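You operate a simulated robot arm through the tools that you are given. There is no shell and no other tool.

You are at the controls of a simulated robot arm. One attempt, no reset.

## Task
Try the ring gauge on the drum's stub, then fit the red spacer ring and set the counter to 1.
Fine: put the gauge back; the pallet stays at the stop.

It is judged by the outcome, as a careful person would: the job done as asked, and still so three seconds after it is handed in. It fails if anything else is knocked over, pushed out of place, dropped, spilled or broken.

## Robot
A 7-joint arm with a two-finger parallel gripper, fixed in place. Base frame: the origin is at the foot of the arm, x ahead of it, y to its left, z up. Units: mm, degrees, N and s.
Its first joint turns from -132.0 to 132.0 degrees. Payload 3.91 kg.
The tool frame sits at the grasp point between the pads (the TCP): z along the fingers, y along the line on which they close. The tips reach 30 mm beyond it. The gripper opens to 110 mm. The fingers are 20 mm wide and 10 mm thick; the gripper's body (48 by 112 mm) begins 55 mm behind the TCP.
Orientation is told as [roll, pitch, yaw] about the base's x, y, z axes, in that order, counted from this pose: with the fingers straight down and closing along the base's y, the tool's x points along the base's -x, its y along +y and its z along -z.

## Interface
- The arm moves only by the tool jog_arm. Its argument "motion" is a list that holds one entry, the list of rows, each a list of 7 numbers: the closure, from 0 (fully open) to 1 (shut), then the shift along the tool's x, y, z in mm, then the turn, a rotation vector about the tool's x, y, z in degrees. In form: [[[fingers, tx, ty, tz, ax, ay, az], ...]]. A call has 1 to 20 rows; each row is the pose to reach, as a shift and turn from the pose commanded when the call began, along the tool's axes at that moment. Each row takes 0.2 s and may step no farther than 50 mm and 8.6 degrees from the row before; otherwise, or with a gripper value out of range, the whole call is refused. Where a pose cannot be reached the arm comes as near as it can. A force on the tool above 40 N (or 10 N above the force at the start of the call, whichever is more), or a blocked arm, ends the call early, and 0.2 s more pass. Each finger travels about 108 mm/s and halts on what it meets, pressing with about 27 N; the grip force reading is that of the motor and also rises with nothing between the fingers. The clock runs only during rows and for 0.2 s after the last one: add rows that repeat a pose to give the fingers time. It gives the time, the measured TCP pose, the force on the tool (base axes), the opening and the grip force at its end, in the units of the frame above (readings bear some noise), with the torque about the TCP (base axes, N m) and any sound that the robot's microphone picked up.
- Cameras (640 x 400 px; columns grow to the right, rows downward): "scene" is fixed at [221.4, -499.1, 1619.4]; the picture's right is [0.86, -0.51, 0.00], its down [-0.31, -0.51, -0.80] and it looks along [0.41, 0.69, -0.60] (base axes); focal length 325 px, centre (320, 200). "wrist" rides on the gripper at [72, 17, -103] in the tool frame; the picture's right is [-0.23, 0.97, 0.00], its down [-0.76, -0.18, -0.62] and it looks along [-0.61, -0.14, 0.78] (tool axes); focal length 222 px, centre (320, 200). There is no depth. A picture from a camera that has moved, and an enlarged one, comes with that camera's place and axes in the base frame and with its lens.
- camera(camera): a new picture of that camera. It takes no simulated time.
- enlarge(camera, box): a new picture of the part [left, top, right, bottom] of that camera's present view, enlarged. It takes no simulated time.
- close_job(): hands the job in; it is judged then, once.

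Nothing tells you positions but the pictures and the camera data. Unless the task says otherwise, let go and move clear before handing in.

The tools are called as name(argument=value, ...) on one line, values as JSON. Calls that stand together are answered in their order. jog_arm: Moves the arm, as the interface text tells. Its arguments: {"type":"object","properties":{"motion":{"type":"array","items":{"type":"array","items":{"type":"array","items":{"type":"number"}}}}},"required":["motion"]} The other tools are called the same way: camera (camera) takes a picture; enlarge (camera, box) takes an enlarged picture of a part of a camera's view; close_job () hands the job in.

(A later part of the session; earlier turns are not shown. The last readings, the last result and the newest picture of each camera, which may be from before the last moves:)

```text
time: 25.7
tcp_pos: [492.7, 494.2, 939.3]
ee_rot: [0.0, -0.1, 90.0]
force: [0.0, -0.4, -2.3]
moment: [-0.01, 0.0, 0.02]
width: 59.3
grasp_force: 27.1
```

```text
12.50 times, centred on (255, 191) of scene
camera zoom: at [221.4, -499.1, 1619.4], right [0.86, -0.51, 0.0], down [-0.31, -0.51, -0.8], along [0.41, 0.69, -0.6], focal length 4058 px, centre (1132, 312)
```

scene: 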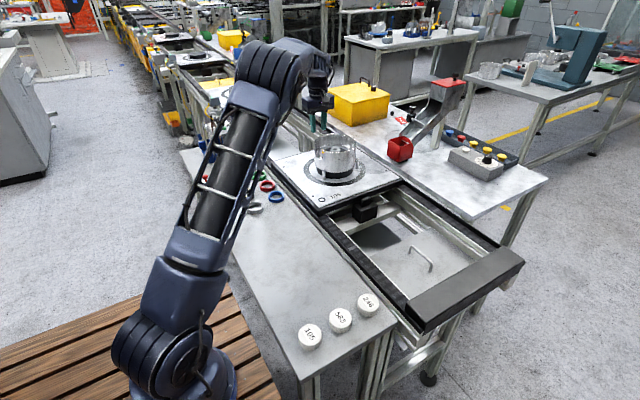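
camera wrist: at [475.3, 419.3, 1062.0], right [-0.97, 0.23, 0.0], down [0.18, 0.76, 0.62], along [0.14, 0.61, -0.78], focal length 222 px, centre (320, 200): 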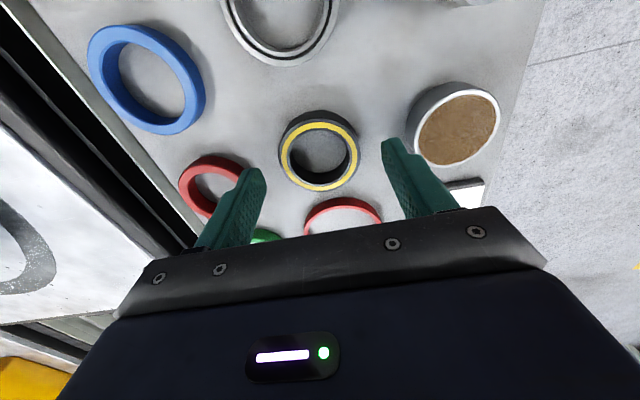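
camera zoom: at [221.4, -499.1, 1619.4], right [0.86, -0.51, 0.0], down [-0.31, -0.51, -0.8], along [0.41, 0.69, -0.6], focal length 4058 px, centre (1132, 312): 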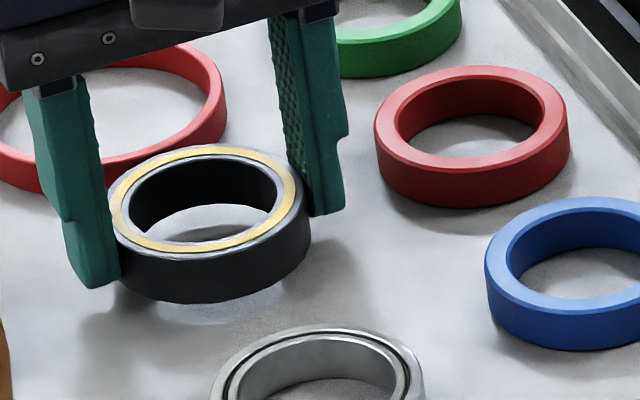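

It's coming up this time (force −2.3 N, same position between the pads). I'll continue to lift gently with gradual acceleration and check for creep.

jog_arm(motion=[[[1, 0, 0, -1, 0, 0, 0], [1, 0, 0, -3, 0, 0, 0], [1, 0, 0, -6, 0, 0, 0], [1, 0, 0, -10, 0, 0, 0], [1, 0, 0, -15, 0, 0, 0], [1, 0, 0, -20, 0, 0, 0], [1, 0, 0, -25, 0, 0, 0], [1, 0, 0, -30, 0, 0, 0], [1, 0, 0, -35, 0, 0, 0], [1, 0, 0, -40, 0, 0, 0], [1, 0, 0, -44, 0, 0, 0], [1, 0, 0, -47, 0, 0, 0], [1, 0, 0, -49, 0, 0, 0], [1, 0, 0, -50, 0, 0, 0], [1, 0, 0, -50, 0, 0, 0]]])

enlarge(camera="wrist", box=[220, 100, 420, 220])

```text
time: 28.9
tcp_pos: [493.0, 495.0, 988.3]
ee_rot: [-0.1, -0.1, 90.0]
force: [0.3, 1.0, -1.5]
moment: [0.01, -0.01, 0.01]
width: 59.3
grasp_force: 27.4
```

```text
3.20 times, centred on (320, 160) of wrist
camera zoom: at [476.9, 421.7, 1091.7], right [-0.97, 0.23, 0.0], down [0.18, 0.76, 0.62], along [0.14, 0.61, -0.78], focal length 711 px, centre (320, 328)
```

zoom: 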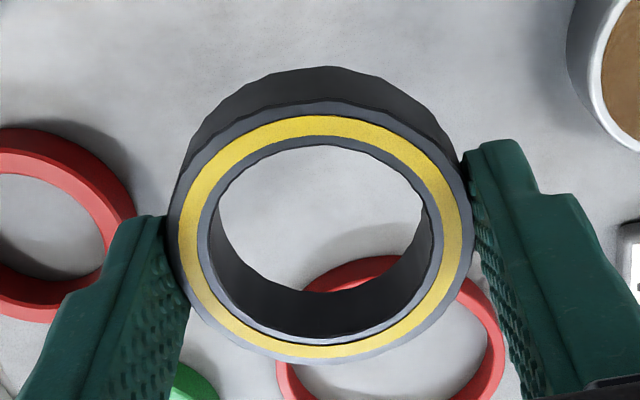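

No creep. I'll continue up to z≈1120 with soft ramps.

jog_arm(motion=[[[1, 0, 0, -2, 0, 0, 0], [1, 0, 0, -5, 0, 0, 0], [1, 0, 0, -9, 0, 0, 0], [1, 0, 0, -14, 0, 0, 0], [1, 0, 0, -20, 0, 0, 0], [1, 0, 0, -27, 0, 0, 0], [1, 0, 0, -35, 0, 0, 0], [1, 0, 0, -43, 0, 0, 0], [1, 0, 0, -51, 0, 0, 0], [1, 0, 0, -59, 0, 0, 0], [1, 0, 0, -67, 0, 0, 0], [1, 0, 0, -75, 0, 0, 0], [1, 0, 0, -83, 0, 0, 0], [1, 0, 0, -91, 0, 0, 0], [1, 0, 0, -99, 0, 0, 0], [1, 0, 0, -107, 0, 0, 0], [1, 0, 0, -115, 0, 0, 0], [1, 0, 0, -122, 0, 0, 0], [1, 0, 0, -128, 0, 0, 0], [1, 0, 0, -132, 0, 0, 0]]])

jog_arm(motion=[[[1, 0, -2, 0, 0, 0, 0], [1, 0, -5, 0, 0, 0, 0], [1, 0, -9, 0, 0, 0, 0], [1, 1, -14, 0, 0, 0, 0], [1, 1, -20, 0, 0, 0, 0], [1, 1, -28, 0, 0, 0, 0], [1, 2, -37, 0, 0, 0, 0], [1, 2, -47, 0, 0, 0, 0], [1, 2, -57, 0, 0, 0, 0], [1, 3, -67, 0, 0, 0, 0], [1, 3, -77, 0, 0, 0, 0], [1, 4, -87, 0, 0, 0, 0], [1, 4, -97, 0, 0, 0, 0], [1, 5, -107, 0, 0, 0, 0], [1, 5, -117, 0, 0, 0, 0], [1, 6, -126, 0, 0, 0, 0], [1, 6, -134, 0, 0, 0, 0], [1, 7, -141, 0, 0, 0, 0], [1, 7, -146, 0, 0, 0, 0], [1, 7, -150, 0, 0, 0, 0]]])

camera(camera="wrist")

```text
time: 33.1
tcp_pos: [493.1, 495.9, 1122.0]
ee_rot: [-0.1, -0.1, 89.9]
force: [1.3, 1.1, -1.5]
moment: [-0.02, 0.02, -0.02]
width: 59.3
grasp_force: 26.8
```

```text
time: 37.3
tcp_pos: [643.6, 486.8, 1120.2]
ee_rot: [-0.1, -0.1, 90.0]
force: [-0.5, 0.3, -2.3]
moment: [0.0, -0.02, -0.02]
width: 59.2
grasp_force: 27.0
```

```text
taken
camera wrist: at [626.6, 414.5, 1223.8], right [-0.97, 0.23, 0.0], down [0.18, 0.76, 0.62], along [0.14, 0.61, -0.78], focal length 222 px, centre (320, 200)
```

wrist: 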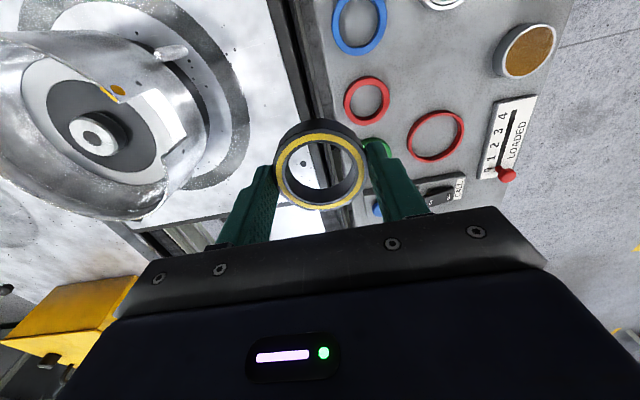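

The gauge is held firmly (59.2 mm). Continuing gently toward the look-out point at x≈800.

jog_arm(motion=[[[1, 0, -2, 0, 0, 0, 0], [1, 0, -5, 0, 0, 0, 0], [1, 0, -9, 0, 0, 0, 0], [1, 1, -14, 0, 0, 0, 0], [1, 1, -20, 0, 0, 0, 0], [1, 1, -28, 0, 0, 0, 0], [1, 2, -37, 0, 0, 0, 0], [1, 2, -47, 0, 0, 0, 0], [1, 2, -57, 0, 0, 0, 0], [1, 3, -67, 0, 0, 0, 0], [1, 3, -77, 0, 0, 0, 0], [1, 4, -87, 0, 0, 0, 0], [1, 4, -97, 0, 0, 0, 0], [1, 5, -107, 0, 0, 0, 0], [1, 5, -117, 0, 0, 0, 0], [1, 6, -127, 0, 0, 0, 0], [1, 6, -137, 0, 0, 0, 0], [1, 7, -145, 0, 0, 0, 0], [1, 7, -151, 0, 0, 0, 0], [1, 7, -155, 0, 0, 0, 0]]])

jog_arm(motion=[[[1, 0, 0, 0, 0, 0, 0], [1, 0, 0, 0, 0, 0, 0], [1, 0, 0, 0, 0, 0, 0]]])

camera(camera="wrist")

enlarge(camera="wrist", box=[200, 50, 390, 210])

```text
time: 41.5
tcp_pos: [797.0, 480.8, 1122.3]
ee_rot: [-0.1, -0.1, 89.9]
force: [0.0, 0.1, -0.9]
moment: [-0.01, 0.0, -0.03]
width: 59.4
grasp_force: 26.6
```

```text
time: 42.3
tcp_pos: [796.4, 480.3, 1121.8]
ee_rot: [-0.2, -0.2, 90.0]
force: [0.3, 0.4, -1.7]
moment: [0.03, 0.03, -0.03]
width: 59.2
grasp_force: 26.7
```

```text
taken
camera wrist: at [780.8, 408.2, 1224.7], right [-0.97, 0.23, 0.0], down [0.18, 0.76, 0.62], along [0.14, 0.61, -0.78], focal length 222 px, centre (320, 200)
```

wrist: 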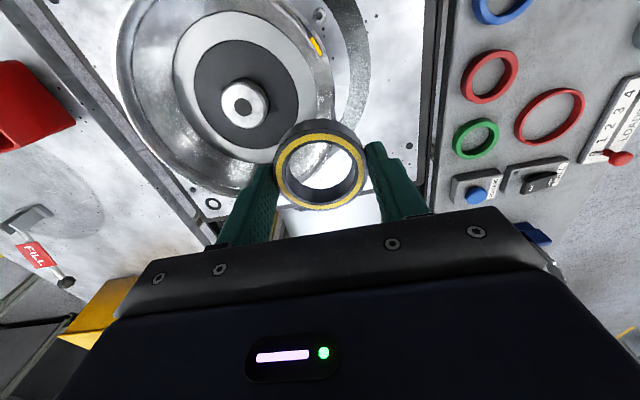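

```text
2.50 times, centred on (295, 130) of wrist
camera zoom: at [780.8, 408.2, 1224.7], right [-0.97, 0.23, 0.0], down [0.18, 0.76, 0.62], along [0.14, 0.61, -0.78], focal length 555 px, centre (382, 375)
```

zoom: 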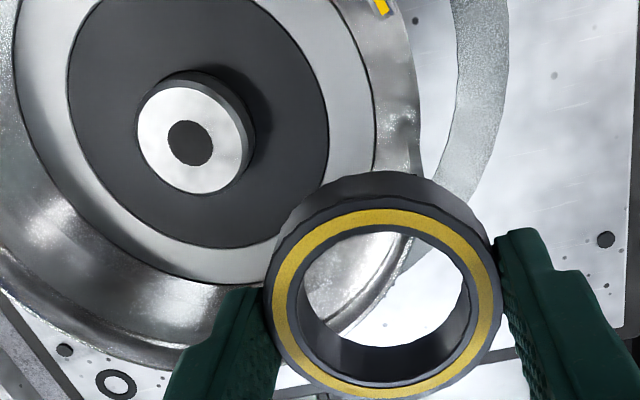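

Both the gauge in hand and the stub are in view. I'll zoom in on each for precise edges before computing the final offset.

enlarge(camera="wrist", box=[262, 112, 382, 222])

enlarge(camera="wrist", box=[200, 60, 300, 150])

```text
3.64 times, centred on (322, 167) of wrist
camera zoom: at [780.8, 408.2, 1224.7], right [-0.97, 0.23, 0.0], down [0.18, 0.76, 0.62], along [0.14, 0.61, -0.78], focal length 808 px, centre (313, 320)
```

zoom: 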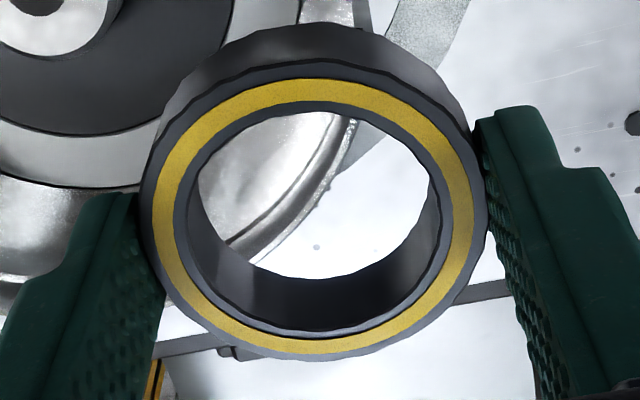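

```text
4.44 times, centred on (250, 105) of wrist
camera zoom: at [780.8, 408.2, 1224.7], right [-0.97, 0.23, 0.0], down [0.18, 0.76, 0.62], along [0.14, 0.61, -0.78], focal length 987 px, centre (631, 622)
```

zoom: 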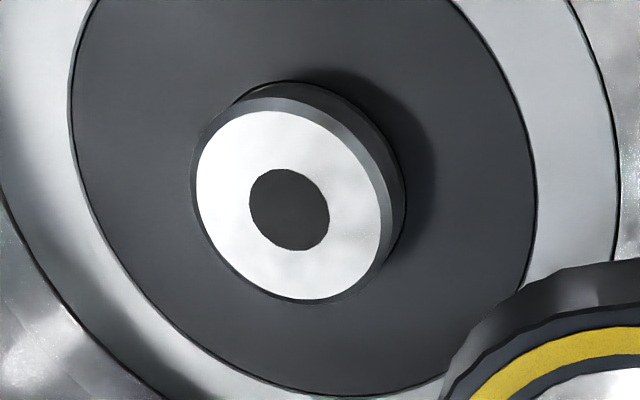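

The gauge is centred on the TCP within about 0.5 mm; the stub is offset by (+64.9, −30.3) from it. I'll move over the stub at the same height, gently.

jog_arm(motion=[[[1, 1, -2, 0, 0, 0, 0], [1, 2.3, -5, 0, 0, 0, 0], [1, 4.2, -9, 0, 0, 0, 0], [1, 6.5, -14, 0, 0, 0, 0], [1, 9.3, -20, 0, 0, 0, 0], [1, 12.1, -26, 0, 0, 0, 0], [1, 14.9, -32, 0, 0, 0, 0], [1, 17.7, -38, 0, 0, 0, 0], [1, 20.5, -44, 0, 0, 0, 0], [1, 23.3, -50, 0, 0, 0, 0], [1, 25.8, -55, 0, 0, 0, 0], [1, 27.7, -59.3, 0, 0, 0, 0], [1, 29.3, -62.7, 0, 0, 0, 0], [1, 30.3, -64.9, 0, 0, 0, 0], [1, 30.3, -64.9, 0, 0, 0, 0], [1, 30.3, -64.9, 0, 0, 0, 0], [1, 30.3, -64.9, 0, 0, 0, 0]]])

camera(camera="wrist")

enlarge(camera="wrist", box=[240, 90, 400, 220])

enlarge(camera="scene", box=[300, 100, 380, 190])

```text
time: 45.9
tcp_pos: [862.9, 450.8, 1121.6]
ee_rot: [-0.1, -0.1, 90.0]
force: [-0.2, 0.1, -1.1]
moment: [-0.02, 0.01, 0.01]
width: 59.2
grasp_force: 27.0
```

```text
taken
camera wrist: at [846.6, 378.0, 1224.6], right [-0.97, 0.23, 0.0], down [0.18, 0.76, 0.62], along [0.14, 0.61, -0.78], focal length 222 px, centre (320, 200)
```

wrist: 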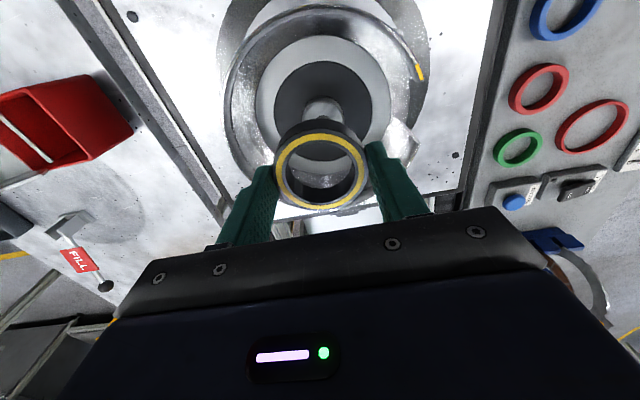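

```text
3.08 times, centred on (320, 155) of wrist
camera zoom: at [846.6, 378.0, 1224.6], right [-0.97, 0.23, 0.0], down [0.18, 0.76, 0.62], along [0.14, 0.61, -0.78], focal length 684 px, centre (320, 338)
```

zoom: 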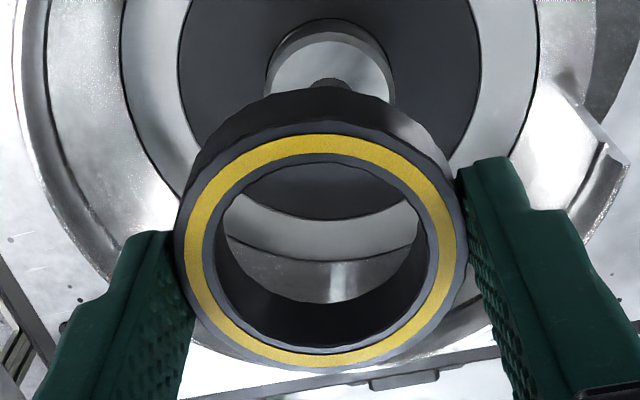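

```text
4.44 times, centred on (340, 145) of scene
camera zoom: at [221.4, -499.1, 1619.4], right [0.86, -0.51, 0.0], down [-0.31, -0.51, -0.8], along [0.41, 0.69, -0.6], focal length 1443 px, centre (231, 444)
```

zoom: 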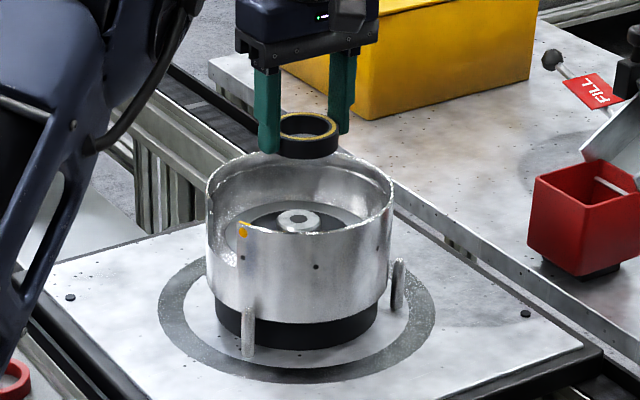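

The gauge now hovers over the stub. I'll zoom in on the visible part of the stub to check lateral alignment before descending.

enlarge(camera="wrist", box=[290, 85, 360, 135])

enlarge(camera="wrist", box=[265, 105, 375, 220])

enlarge(camera="scene", box=[340, 118, 380, 158])

```text
8.00 times, centred on (325, 110) of wrist
camera zoom: at [846.6, 378.0, 1224.6], right [-0.97, 0.23, 0.0], down [0.18, 0.76, 0.62], along [0.14, 0.61, -0.78], focal length 1777 px, centre (280, 920)
```

zoom: 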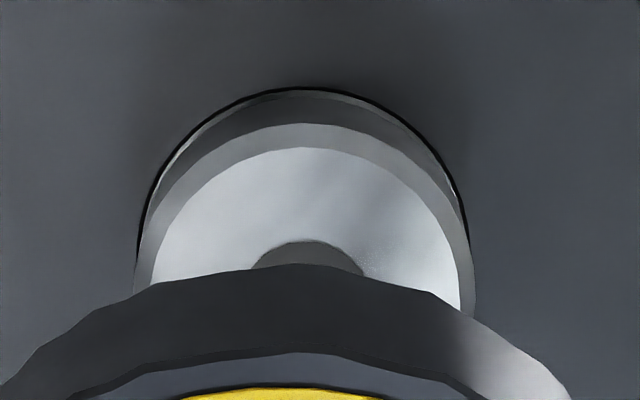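

```text
3.48 times, centred on (320, 162) of wrist
camera zoom: at [846.6, 378.0, 1224.6], right [-0.97, 0.23, 0.0], down [0.18, 0.76, 0.62], along [0.14, 0.61, -0.78], focal length 773 px, centre (320, 330)
```

zoom: 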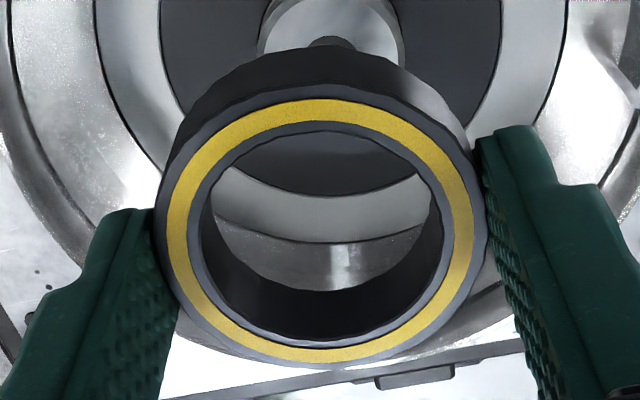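

```text
10.00 times, centred on (360, 138) of scene
camera zoom: at [221.4, -499.1, 1619.4], right [0.86, -0.51, 0.0], down [-0.31, -0.51, -0.8], along [0.41, 0.69, -0.6], focal length 3246 px, centre (-80, 820)
```

zoom: 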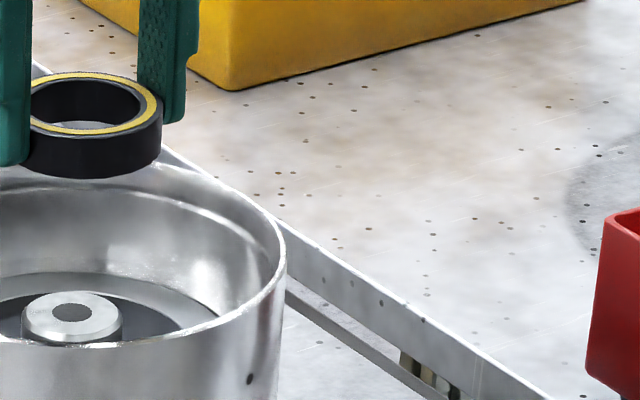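

Cross-checking the two views gives the stub at about (860.4, 449.5), top z≈1019.5, plate z≈1002, so I need to shift by about (−3, −1). I'll apply that and descend part way, to about 11 mm above the stub.

jog_arm(motion=[[[1, 0.3, 1, 2, 0, 0, 0], [1, 0.6, 2, 5, 0, 0, 0], [1, 1, 3, 9, 0, 0, 0], [1, 1, 3, 14, 0, 0, 0], [1, 1, 3, 19, 0, 0, 0], [1, 1, 3, 24, 0, 0, 0], [1, 1, 3, 29, 0, 0, 0], [1, 1, 3, 34, 0, 0, 0], [1, 1, 3, 39, 0, 0, 0], [1, 1, 3, 44, 0, 0, 0], [1, 1, 3, 49, 0, 0, 0], [1, 1, 3, 53, 0, 0, 0], [1, 1, 3, 56, 0, 0, 0], [1, 1, 3, 58, 0, 0, 0], [1, 1, 3, 59, 0, 0, 0], [1, 1, 3, 59, 0, 0, 0], [1, 1, 3, 59, 0, 0, 0]]])

enlarge(camera="wrist", box=[260, 80, 380, 220])

enlarge(camera="scene", box=[310, 110, 370, 160])

```text
time: 49.5
tcp_pos: [859.7, 450.1, 1062.4]
ee_rot: [0.0, -0.1, 90.0]
force: [-0.2, -0.1, -1.9]
moment: [0.05, 0.0, 0.0]
width: 59.2
grasp_force: 26.9
```

```text
2.86 times, centred on (320, 150) of wrist
camera zoom: at [844.1, 376.5, 1165.9], right [-0.97, 0.23, 0.0], down [0.18, 0.76, 0.62], along [0.14, 0.61, -0.78], focal length 635 px, centre (320, 343)
```

zoom: 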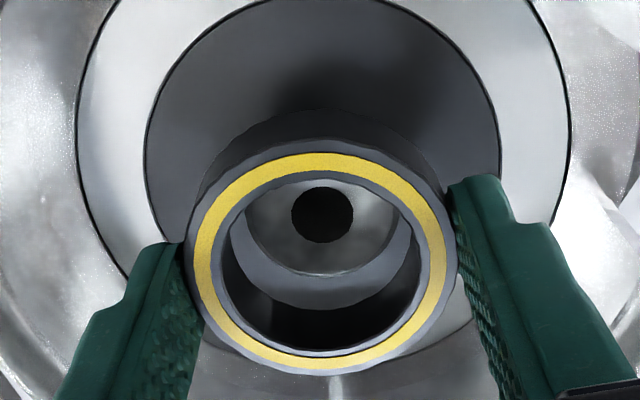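

```text
8.00 times, centred on (340, 135) of scene
camera zoom: at [221.4, -499.1, 1619.4], right [0.86, -0.51, 0.0], down [-0.31, -0.51, -0.8], along [0.41, 0.69, -0.6], focal length 2597 px, centre (160, 720)
```

zoom: 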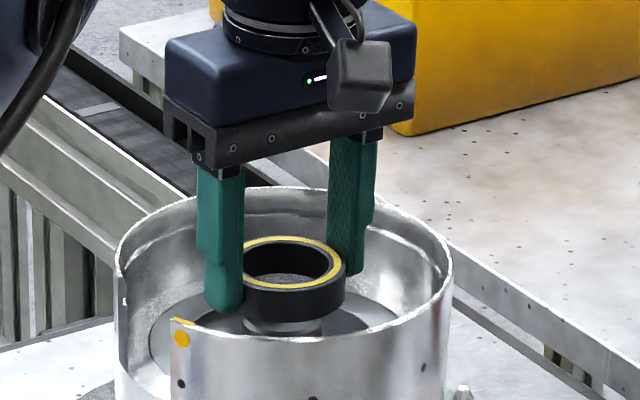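

Looking through the bore, the stub's top sits nearly concentric with the gauge (about 0.5 mm off in y). I'll descend 15 mm slowly and check the force.

jog_arm(motion=[[[1, -0.5, 0, 1, 0, 0, 0], [1, -0.5, 0, 3, 0, 0, 0], [1, -0.5, 0, 5, 0, 0, 0], [1, -0.5, 0, 7, 0, 0, 0], [1, -0.5, 0, 9, 0, 0, 0], [1, -0.5, 0, 11, 0, 0, 0], [1, -0.5, 0, 13, 0, 0, 0], [1, -0.5, 0, 15, 0, 0, 0], [1, -0.5, 0, 15, 0, 0, 0], [1, -0.5, 0, 15, 0, 0, 0]]])

enlarge(camera="wrist", box=[260, 80, 380, 220])

enlarge(camera="scene", box=[310, 110, 370, 160])

```text
time: 51.7
tcp_pos: [859.3, 449.6, 1046.5]
ee_rot: [0.0, -0.1, 90.0]
force: [2.6, -2.9, -1.3]
moment: [-0.1, -0.09, 0.02]
width: 59.3
grasp_force: 27.2
```

```text
2.86 times, centred on (320, 150) of wrist
camera zoom: at [843.5, 377.8, 1149.8], right [-0.97, 0.23, 0.0], down [0.18, 0.76, 0.62], along [0.14, 0.61, -0.78], focal length 635 px, centre (320, 343)
```

zoom: 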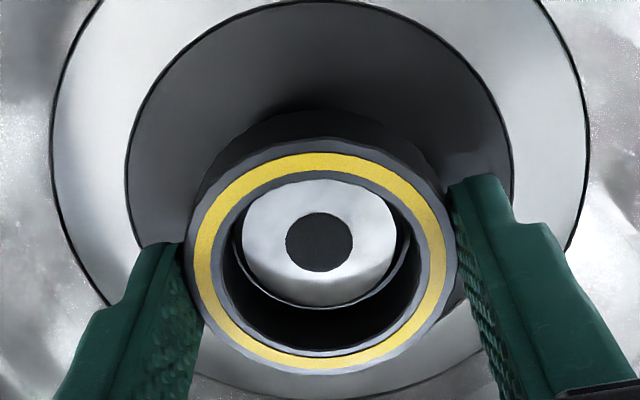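

```text
8.00 times, centred on (340, 135) of scene
camera zoom: at [221.4, -499.1, 1619.4], right [0.86, -0.51, 0.0], down [-0.31, -0.51, -0.8], along [0.41, 0.69, -0.6], focal length 2597 px, centre (160, 720)
```

zoom: 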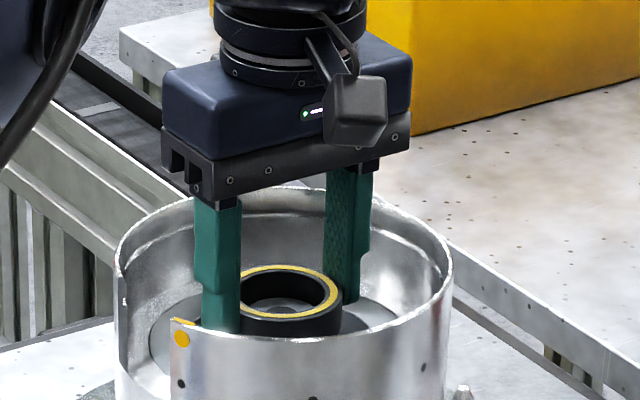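

The gauge has engaged the chamfer, with a small side force (2.6, −2.9 N) matching an image offset of about (+0.5, −0.5) mm. I'll nudge by that amount and check the force.

jog_arm(motion=[[[1, 0.6, -0.6, 0, 0, 0, 0], [1, 0.6, -0.6, 0, 0, 0, 0]]])

```text
time: 52.3
tcp_pos: [860.1, 450.3, 1047.0]
ee_rot: [-0.1, -0.1, 90.1]
force: [-0.1, 0.3, -1.4]
moment: [0.01, 0.01, -0.02]
width: 59.0
grasp_force: 26.6
```

The side force vanished. Descending another 8 mm slowly.

jog_arm(motion=[[[1, 0, 0, 1, 0, 0, 0], [1, 0, 0, 2.5, 0, 0, 0], [1, 0, 0, 4, 0, 0, 0], [1, 0, 0, 5.5, 0, 0, 0], [1, 0, 0, 7, 0, 0, 0], [1, 0, 0, 8, 0, 0, 0], [1, 0, 0, 8, 0, 0, 0]]])

enlarge(camera="wrist", box=[260, 80, 380, 220])

enlarge(camera="scene", box=[310, 110, 370, 160])

```text
time: 53.9
tcp_pos: [860.0, 450.9, 1039.7]
ee_rot: [-0.1, -0.1, 90.1]
force: [-1.3, 0.2, -1.3]
moment: [-0.01, -0.02, -0.01]
width: 59.3
grasp_force: 26.8
```

```text
2.86 times, centred on (320, 150) of wrist
camera zoom: at [844.3, 377.3, 1142.5], right [-0.97, 0.23, 0.0], down [0.18, 0.76, 0.62], along [0.14, 0.61, -0.78], focal length 635 px, centre (320, 343)
```

zoom: 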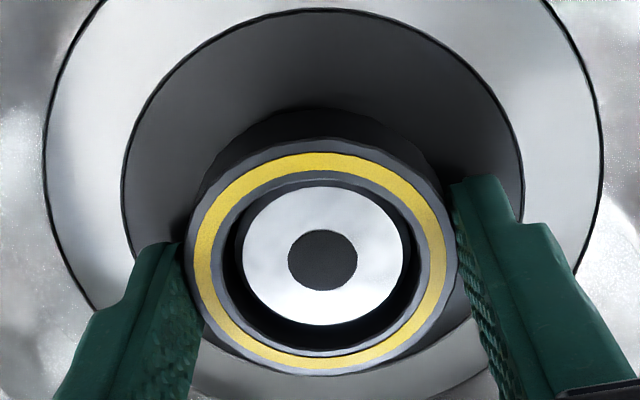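

```text
8.00 times, centred on (340, 135) of scene
camera zoom: at [221.4, -499.1, 1619.4], right [0.86, -0.51, 0.0], down [-0.31, -0.51, -0.8], along [0.41, 0.69, -0.6], focal length 2597 px, centre (160, 720)
```

zoom: 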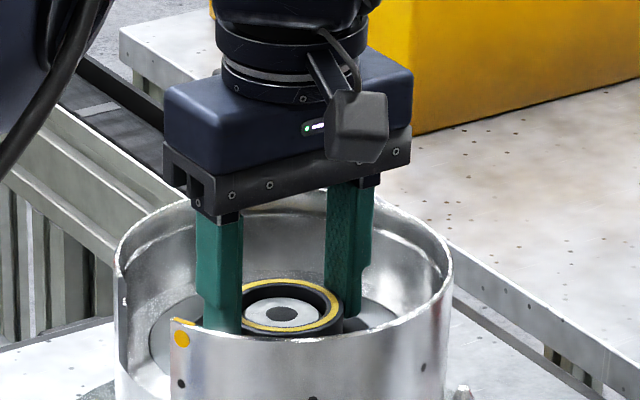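

The gauge is sliding over the stub. I'll lower it the rest of the way in small steps until it seats.

jog_arm(motion=[[[1, 0, 0, 1, 0, 0, 0], [1, 0, 0, 2, 0, 0, 0], [1, 0, 0, 3, 0, 0, 0], [1, 0, 0, 4, 0, 0, 0], [1, 0, 0, 4, 0, 0, 0]]])

enlarge(camera="wrist", box=[260, 80, 380, 220])

```text
time: 55.1
tcp_pos: [860.0, 449.7, 1036.4]
ee_rot: [-0.2, -0.1, 90.0]
force: [-4.6, -0.5, 14.6]
moment: [-0.18, 0.51, -0.03]
width: 59.5
grasp_force: 26.9
```

```text
2.86 times, centred on (320, 150) of wrist
camera zoom: at [844.0, 377.2, 1139.6], right [-0.97, 0.23, 0.0], down [0.18, 0.76, 0.63], along [0.14, 0.61, -0.78], focal length 635 px, centre (320, 343)
```

zoom: 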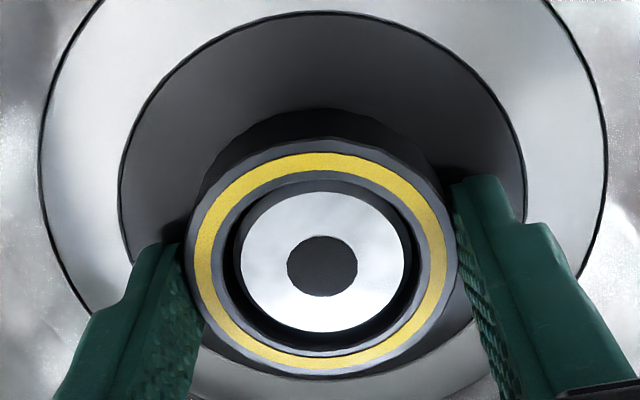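

The gauge went fully over the stub and seated (14.6 N upward, TCP z≈1036.4), so the stub is fine. I'll relax the push, hold a moment, then lift the gauge off slowly.

jog_arm(motion=[[[1, 0, 0, -0.8, 0, 0, 0], [1, 0, 0, -0.8, 0, 0, 0], [1, 0, 0, -0.8, 0, 0, 0], [1, 0, 0, -0.8, 0, 0, 0], [1, 0, 0, -0.8, 0, 0, 0]]])

jog_arm(motion=[[[1, 0, 0, -1, 0, 0, 0], [1, 0, 0, -2.5, 0, 0, 0], [1, 0, 0, -4.5, 0, 0, 0], [1, 0, 0, -7, 0, 0, 0], [1, 0, 0, -10, 0, 0, 0], [1, 0, 0, -13, 0, 0, 0], [1, 0, 0, -16, 0, 0, 0], [1, 0, 0, -19, 0, 0, 0], [1, 0, 0, -23, 0, 0, 0], [1, 0, 0, -28, 0, 0, 0], [1, 0, 0, -34, 0, 0, 0], [1, 0, 0, -41, 0, 0, 0], [1, 0, 0, -48, 0, 0, 0], [1, 0, 0, -55, 0, 0, 0], [1, 0, 0, -62, 0, 0, 0], [1, 0, 0, -69, 0, 0, 0], [1, 0, 0, -75, 0, 0, 0], [1, 0, 0, -80, 0, 0, 0], [1, 0, 0, -84, 0, 0, 0], [1, 0, 0, -86, 0, 0, 0]]])

camera(camera="wrist")

```text
time: 56.3
tcp_pos: [860.5, 449.9, 1036.9]
ee_rot: [-0.1, -0.1, 90.0]
force: [-2.8, 3.4, 11.7]
moment: [0.15, 0.2, 0.0]
width: 59.5
grasp_force: 27.1
```

```text
time: 60.5
tcp_pos: [859.6, 448.6, 1121.8]
ee_rot: [0.0, -0.1, 89.9]
force: [-0.4, -0.2, -1.6]
moment: [-0.01, 0.01, -0.03]
width: 59.4
grasp_force: 27.4
```

```text
taken
camera wrist: at [844.3, 376.3, 1224.8], right [-0.97, 0.23, 0.0], down [0.18, 0.76, 0.62], along [0.14, 0.61, -0.78], focal length 222 px, centre (320, 200)
```

wrist: 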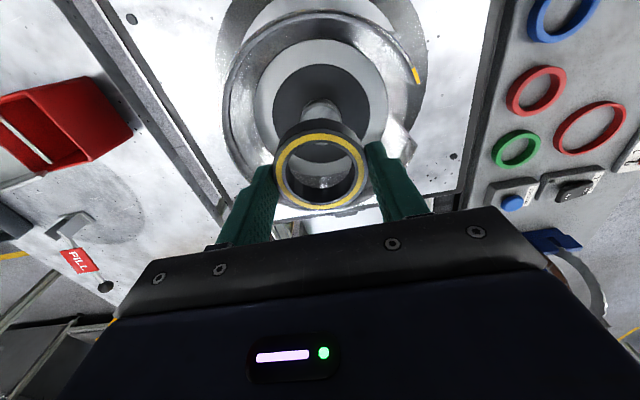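

The gauge is still held and the stub and pallet look undisturbed. I'll carry it back to its original spot at about (493, 494).

jog_arm(motion=[[[1, 0, 2, 0, 0, 0, 0], [1, 0, 5, 0, 0, 0, 0], [1, -1, 9, 0, 0, 0, 0], [1, -2, 15, 0, 0, 0, 0], [1, -3, 22, 0, 0, 0, 0], [1, -4, 31, 0, 0, 0, 0], [1, -5, 41, 0, 0, 0, 0], [1, -6.5, 52, 0, 0, 0, 0], [1, -8, 64, 0, 0, 0, 0], [1, -9.5, 76, 0, 0, 0, 0], [1, -11, 88, 0, 0, 0, 0], [1, -12.5, 100, 0, 0, 0, 0], [1, -14, 112, 0, 0, 0, 0], [1, -15.5, 124, 0, 0, 0, 0], [1, -17, 136, 0, 0, 0, 0], [1, -18.5, 148, 0, 0, 0, 0], [1, -20, 159, 0, 0, 0, 0], [1, -21, 169, 0, 0, 0, 0], [1, -22, 177, 0, 0, 0, 0], [1, -22.5, 183, 0, 0, 0, 0]]])

jog_arm(motion=[[[1, 0, 3, 0, 0, 0, 0], [1, -0.5, 8, 0, 0, 0, 0], [1, -1, 14, 0, 0, 0, 0], [1, -2, 22, 0, 0, 0, 0], [1, -3, 32, 0, 0, 0, 0], [1, -4.5, 43, 0, 0, 0, 0], [1, -6, 55, 0, 0, 0, 0], [1, -7.5, 67, 0, 0, 0, 0], [1, -9, 79, 0, 0, 0, 0], [1, -10.5, 91, 0, 0, 0, 0], [1, -12, 103, 0, 0, 0, 0], [1, -13.5, 115, 0, 0, 0, 0], [1, -15, 127, 0, 0, 0, 0], [1, -16.5, 139, 0, 0, 0, 0], [1, -18, 150, 0, 0, 0, 0], [1, -19.5, 160, 0, 0, 0, 0], [1, -21, 169, 0, 0, 0, 0], [1, -22, 176, 0, 0, 0, 0], [1, -22.7, 181.5, 0, 0, 0, 0], [1, -22.9, 184.5, 0, 0, 0, 0]]])

jog_arm(motion=[[[1, 0, 0, 2, 0, 0, 0], [1, 0, 0, 5, 0, 0, 0], [1, 0, 0, 10, 0, 0, 0], [1, 0, 0, 17, 0, 0, 0], [1, 0, 0, 25, 0, 0, 0], [1, 0, 0, 34, 0, 0, 0], [1, 0, 0, 44, 0, 0, 0], [1, 0, 0, 54, 0, 0, 0], [1, 0, 0, 64, 0, 0, 0], [1, 0, 0, 74, 0, 0, 0], [1, 0, 0, 84, 0, 0, 0], [1, 0, 0, 94, 0, 0, 0], [1, 0, 0, 104, 0, 0, 0], [1, 0, 0, 113, 0, 0, 0], [1, 0, 0, 121, 0, 0, 0], [1, 0, 0, 128, 0, 0, 0], [1, 0, 0, 133, 0, 0, 0], [1, 0, 0, 136, 0, 0, 0], [1, 0, 0, 136, 0, 0, 0], [1, 0, 0, 136, 0, 0, 0]]])

camera(camera="wrist")

camera(camera="scene")

```text
time: 64.7
tcp_pos: [678.0, 472.2, 1121.9]
ee_rot: [-0.1, 0.0, 90.0]
force: [0.0, 0.5, -1.8]
moment: [0.02, 0.02, -0.01]
width: 59.2
grasp_force: 27.3
```

```text
time: 68.9
tcp_pos: [492.2, 495.1, 1122.6]
ee_rot: [-0.1, -0.1, 90.0]
force: [-0.6, -0.2, -2.0]
moment: [0.03, 0.0, 0.0]
width: 59.3
grasp_force: 27.0
```

```text
time: 73.1
tcp_pos: [493.2, 494.6, 986.7]
ee_rot: [-0.2, -0.1, 90.0]
force: [0.1, -0.9, -1.9]
moment: [0.0, -0.01, 0.01]
width: 59.2
grasp_force: 27.0
```

```text
taken
camera wrist: at [476.7, 422.6, 1089.5], right [-0.97, 0.23, 0.0], down [0.18, 0.76, 0.62], along [0.14, 0.61, -0.78], focal length 222 px, centre (320, 200)
```

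wrist: 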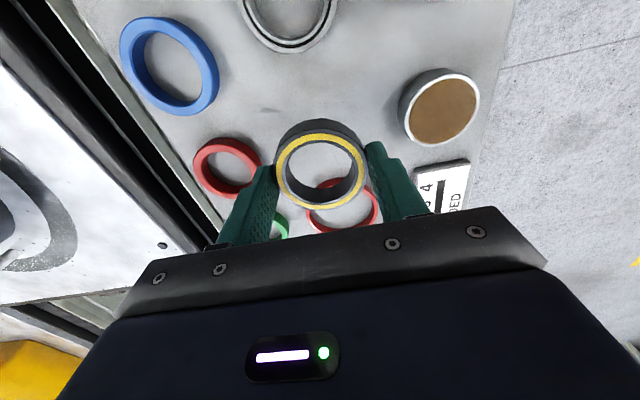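

```text
taken
```

scene: 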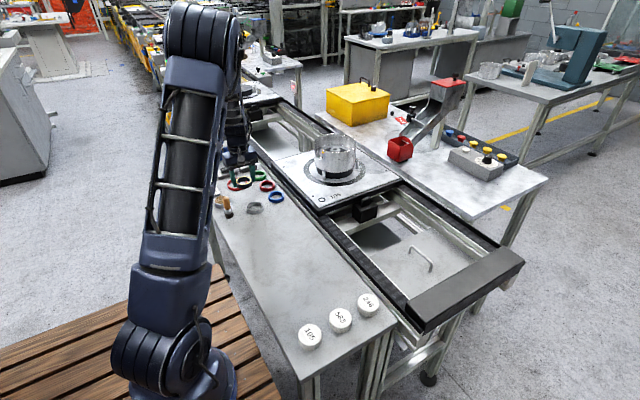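

I'm right over the original spot (493, 494.6). Lowering it gently to just above the bench.

jog_arm(motion=[[[1, 0, 0, 2, 0, 0, 0], [1, 0, 0, 5, 0, 0, 0], [1, 0, 0, 10, 0, 0, 0], [1, 0, 0, 16, 0, 0, 0], [1, 0, 0, 23, 0, 0, 0], [1, 0, 0, 30, 0, 0, 0], [1, 0, 0, 37, 0, 0, 0], [1, 0, 0, 43, 0, 0, 0], [1, 0, 0, 48, 0, 0, 0], [1, 0, 0, 51, 0, 0, 0], [1, 0, 0, 53, 0, 0, 0], [1, 0, 0, 54, 0, 0, 0], [1, 0, 0, 54, 0, 0, 0]]])

enlarge(camera="scene", box=[235, 175, 275, 207])

enlarge(camera="wrist", box=[220, 80, 420, 220])

```text
time: 75.9
tcp_pos: [493.0, 494.5, 932.6]
ee_rot: [0.0, -0.1, 89.9]
force: [-2.2, -0.6, 2.4]
moment: [0.02, 0.19, 0.0]
width: 59.2
grasp_force: 26.8
```

```text
12.50 times, centred on (255, 191) of scene
camera zoom: at [221.4, -499.1, 1619.4], right [0.86, -0.51, 0.0], down [-0.31, -0.51, -0.8], along [0.41, 0.69, -0.6], focal length 4058 px, centre (1132, 312)
```

zoom: 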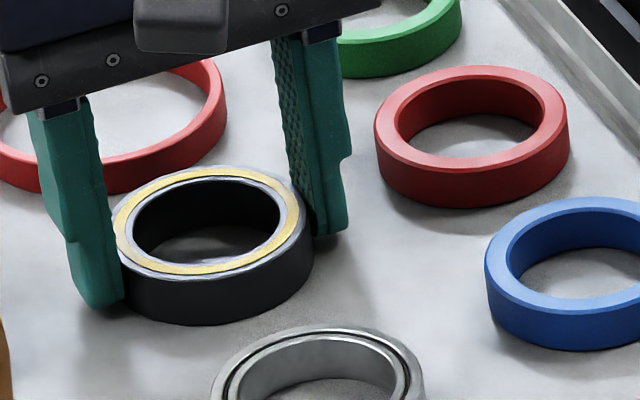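

```text
2.86 times, centred on (320, 150) of wrist
camera zoom: at [477.0, 422.1, 1035.0], right [-0.97, 0.23, 0.0], down [0.18, 0.76, 0.62], along [0.14, 0.61, -0.78], focal length 635 px, centre (320, 343)
```

zoom: 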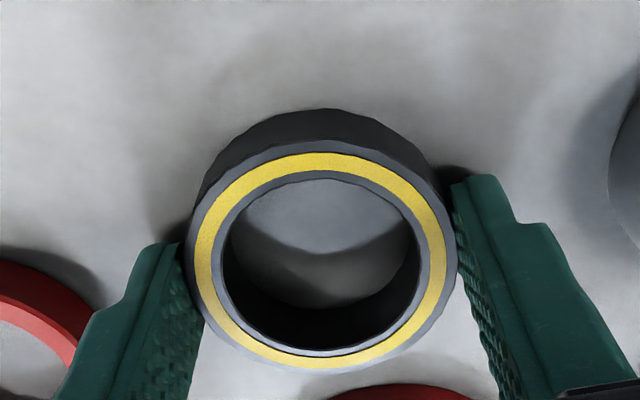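

The gauge is touching down in its original spot (same picture as before). Releasing and lifting clear.

jog_arm(motion=[[[0.45, 0, 0, 0, 0, 0, 0], [0.4, 0, 0, 0, 0, 0, 0], [0.3, 0, 0, 0, 0, 0, 0], [0.27, 0, 0, 0, 0, 0, 0], [0.27, 0, 0, 0, 0, 0, 0], [0.27, 0, 0, -10, 0, 0, 0], [0.27, 0, 0, -30, 0, 0, 0], [0.27, 0, 0, -60, 0, 0, 0], [0.27, 0, 0, -78, 0, 0, 0], [0.27, 0, 0, -78, 0, 0, 0], [0.27, 0, 0, -78, 0, 0, 0]]])

camera(camera="wrist")

enlarge(camera="wrist", box=[180, 90, 320, 230])

enlarge(camera="scene", box=[225, 165, 285, 210])

```text
time: 78.3
tcp_pos: [492.4, 494.8, 1010.5]
ee_rot: [-0.1, -0.1, 90.0]
force: [0.5, 0.2, -0.1]
moment: [-0.02, 0.03, 0.01]
width: 80.2
grasp_force: 0.0
```

```text
taken
camera wrist: at [476.6, 422.3, 1113.3], right [-0.97, 0.23, 0.0], down [0.18, 0.76, 0.62], along [0.14, 0.61, -0.78], focal length 222 px, centre (320, 200)
```

wrist: 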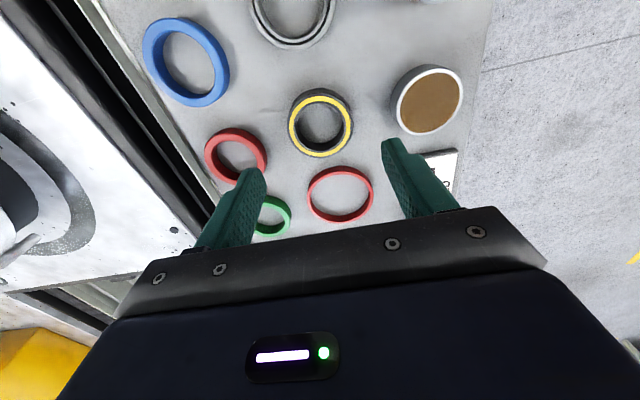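

```text
2.86 times, centred on (250, 160) of wrist
camera zoom: at [476.6, 422.3, 1113.3], right [-0.97, 0.23, 0.0], down [0.18, 0.76, 0.62], along [0.14, 0.61, -0.78], focal length 635 px, centre (520, 314)
```

zoom: 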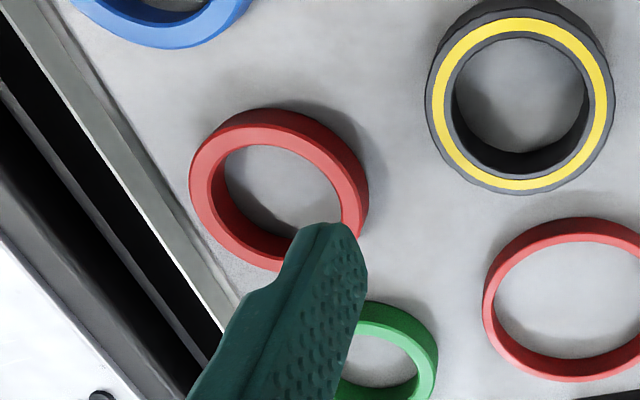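

```text
8.89 times, centred on (255, 188) of scene
camera zoom: at [221.4, -499.1, 1619.4], right [0.86, -0.51, 0.0], down [-0.31, -0.51, -0.8], along [0.41, 0.69, -0.6], focal length 2886 px, centre (898, 311)
```

zoom: 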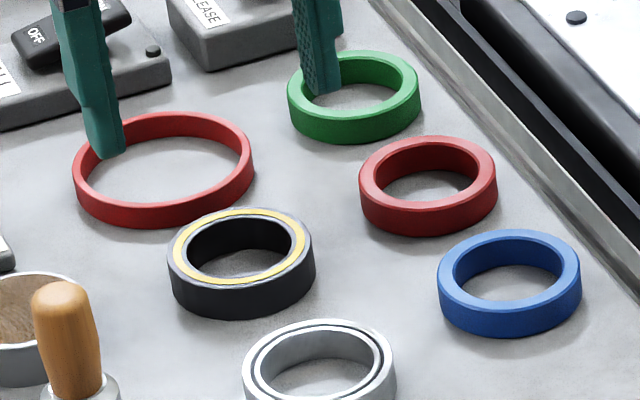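

The gauge is back in its place. Now I move above the small red spacer at about (584, 512), turning the gripper to a 30° yaw so both fingers clear the blue and green rings and the bench's edge strip.

jog_arm(motion=[[[0.2, -2, -11, 0, 0, 0, 7.5], [0.2, -4, -23, 0, 0, 0, 15], [0.2, -6, -35, 0, 0, 0, 22.5], [0.2, -8, -47, 0, 0, 0, 30], [0.2, -10, -59, 0, 0, 0, 37.5], [0.2, -12, -70, 0, 0, 0, 45], [0.2, -15, -82, 0, 0, 0, 52.5], [0.2, -17, -91, 0, 0, 0, 60], [0.2, -17, -91.6, 0, 0, 0, 60], [0.2, -17, -91.6, 0, 0, 0, 60], [0.2, -17, -91.6, 0, 0, 0, 60]]])

camera(camera="wrist")

enlarge(camera="wrist", box=[260, 60, 400, 190])

```text
time: 80.7
tcp_pos: [584.5, 512.8, 1010.0]
ee_rot: [0.0, -0.1, 30.1]
force: [-0.8, -0.1, 0.6]
moment: [0.02, -0.01, 0.0]
width: 87.5
grasp_force: 0.2
```

```text
taken
camera wrist: at [513.5, 490.6, 1112.3], right [-0.29, 0.96, 0.0], down [0.75, 0.23, 0.62], along [0.6, 0.18, -0.78], focal length 222 px, centre (320, 200)
```

wrist: 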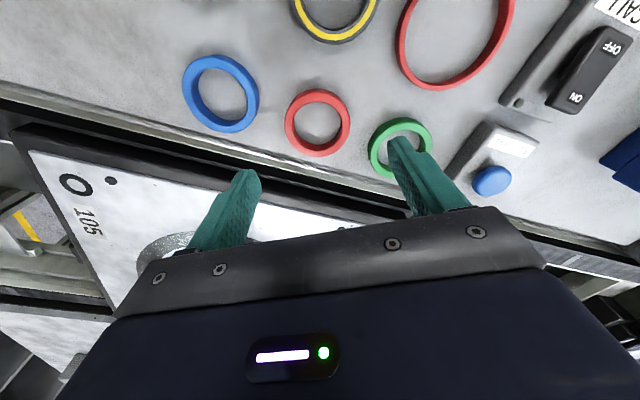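

```text
3.08 times, centred on (330, 125) of wrist
camera zoom: at [513.5, 490.6, 1112.3], right [-0.29, 0.96, 0.0], down [0.75, 0.23, 0.62], along [0.6, 0.18, -0.78], focal length 684 px, centre (289, 431)
```

zoom: 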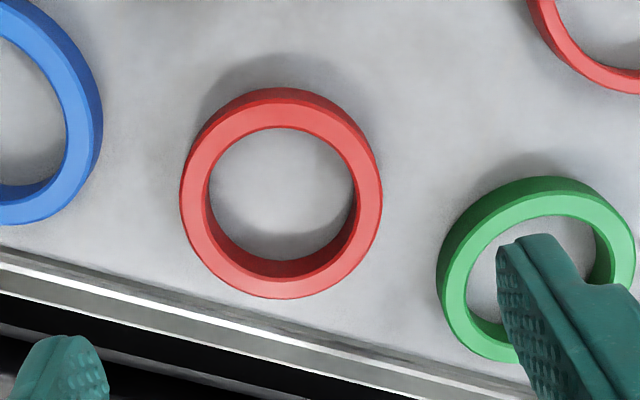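

The red spacer is centred at about (585.4, 509.9). I'll correct the offset, narrow the opening to ~76 mm and descend to just above it for a check.

jog_arm(motion=[[[0.31, 0.1, -2.2, 5, 0, 0, 0], [0.31, 0.1, -2.2, 15, 0, 0, 0], [0.31, 0.1, -2.2, 28, 0, 0, 0], [0.31, 0.1, -2.2, 42, 0, 0, 0], [0.31, 0.1, -2.2, 54, 0, 0, 0], [0.31, 0.1, -2.2, 61, 0, 0, 0], [0.31, 0.1, -2.2, 63, 0, 0, 0], [0.31, 0.1, -2.2, 63, 0, 0, 0], [0.31, 0.1, -2.2, 63, 0, 0, 0]]])

camera(camera="wrist")

enlarge(camera="wrist", box=[230, 80, 430, 220])

enlarge(camera="scene", box=[240, 165, 290, 205])

```text
time: 82.7
tcp_pos: [584.9, 509.6, 946.4]
ee_rot: [0.0, -0.1, 30.1]
force: [-0.1, 0.1, 0.0]
moment: [-0.01, 0.02, 0.02]
width: 75.9
grasp_force: 0.0
```

```text
taken
camera wrist: at [515.0, 487.3, 1049.5], right [-0.29, 0.96, 0.0], down [0.75, 0.23, 0.62], along [0.6, 0.18, -0.78], focal length 222 px, centre (320, 200)
```

wrist: 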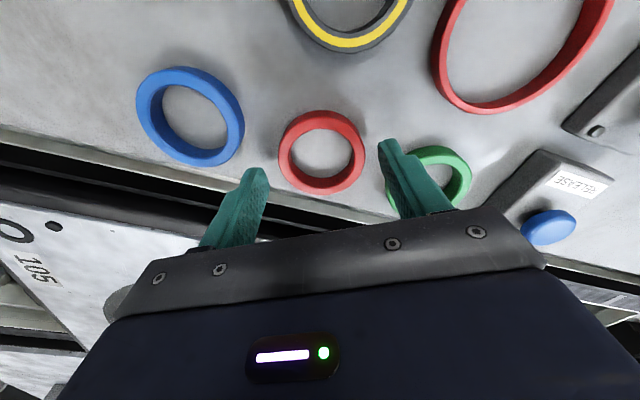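

```text
2.86 times, centred on (330, 150) of wrist
camera zoom: at [515.0, 487.3, 1049.5], right [-0.29, 0.96, 0.0], down [0.75, 0.23, 0.62], along [0.6, 0.18, -0.78], focal length 635 px, centre (291, 343)
```

zoom: 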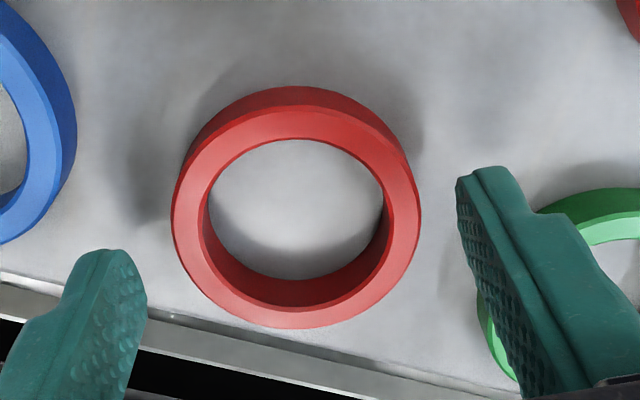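

```text
10.00 times, centred on (265, 185) of scene
camera zoom: at [221.4, -499.1, 1619.4], right [0.86, -0.51, 0.0], down [-0.31, -0.51, -0.8], along [0.41, 0.69, -0.6], focal length 3246 px, centre (870, 350)
```

zoom: 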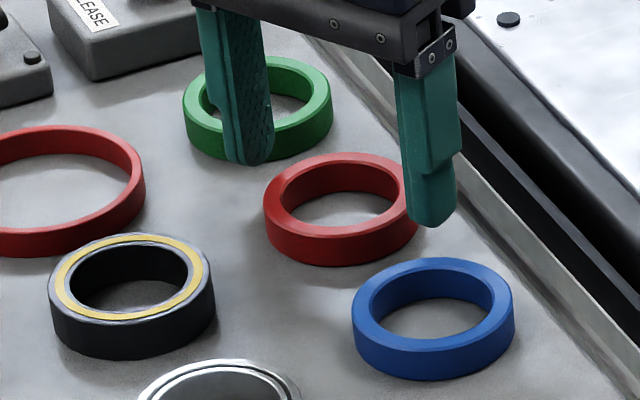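

The spacer is about 11 mm tall (top z≈911), and I'm about 1 mm off. I'll correct, go down to tips ~1.5 mm above the bench, and close.

jog_arm(motion=[[[0.31, -1, 0.9, 3, 0, 0, 0], [0.31, -1, 0.9, 7, 0, 0, 0], [0.31, -1, 0.9, 11, 0, 0, 0], [0.31, -1, 0.9, 13.5, 0, 0, 0], [0.31, -1, 0.9, 15, 0, 0, 0], [0.31, -1, 0.9, 15, 0, 0, 0], [0.31, -1, 0.9, 15, 0, 0, 0]]])

enlarge(camera="wrist", box=[230, 80, 430, 220])

enlarge(camera="scene", box=[240, 165, 290, 205])

```text
time: 84.3
tcp_pos: [585.7, 510.4, 931.4]
ee_rot: [0.0, -0.2, 30.0]
force: [0.3, 0.0, -0.8]
moment: [0.0, 0.02, 0.03]
width: 75.9
grasp_force: 0.0
```

```text
2.86 times, centred on (330, 150) of wrist
camera zoom: at [515.9, 489.2, 1034.4], right [-0.29, 0.96, 0.0], down [0.75, 0.23, 0.62], along [0.6, 0.18, -0.78], focal length 635 px, centre (291, 343)
```

zoom: 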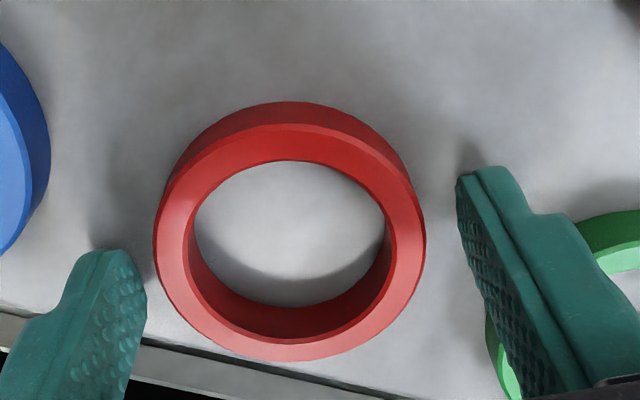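

```text
10.00 times, centred on (265, 185) of scene
camera zoom: at [221.4, -499.1, 1619.4], right [0.86, -0.51, 0.0], down [-0.31, -0.51, -0.8], along [0.41, 0.69, -0.6], focal length 3246 px, centre (870, 350)
```

zoom: 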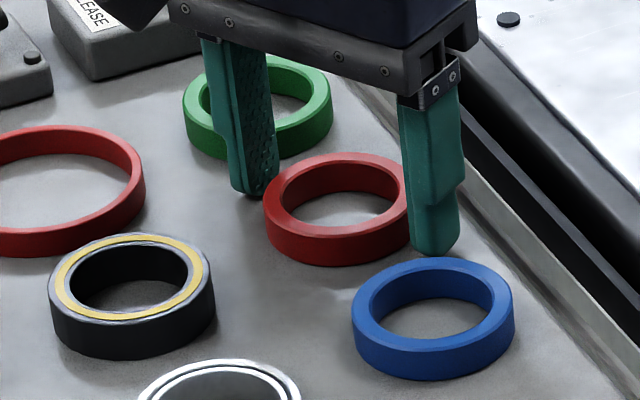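

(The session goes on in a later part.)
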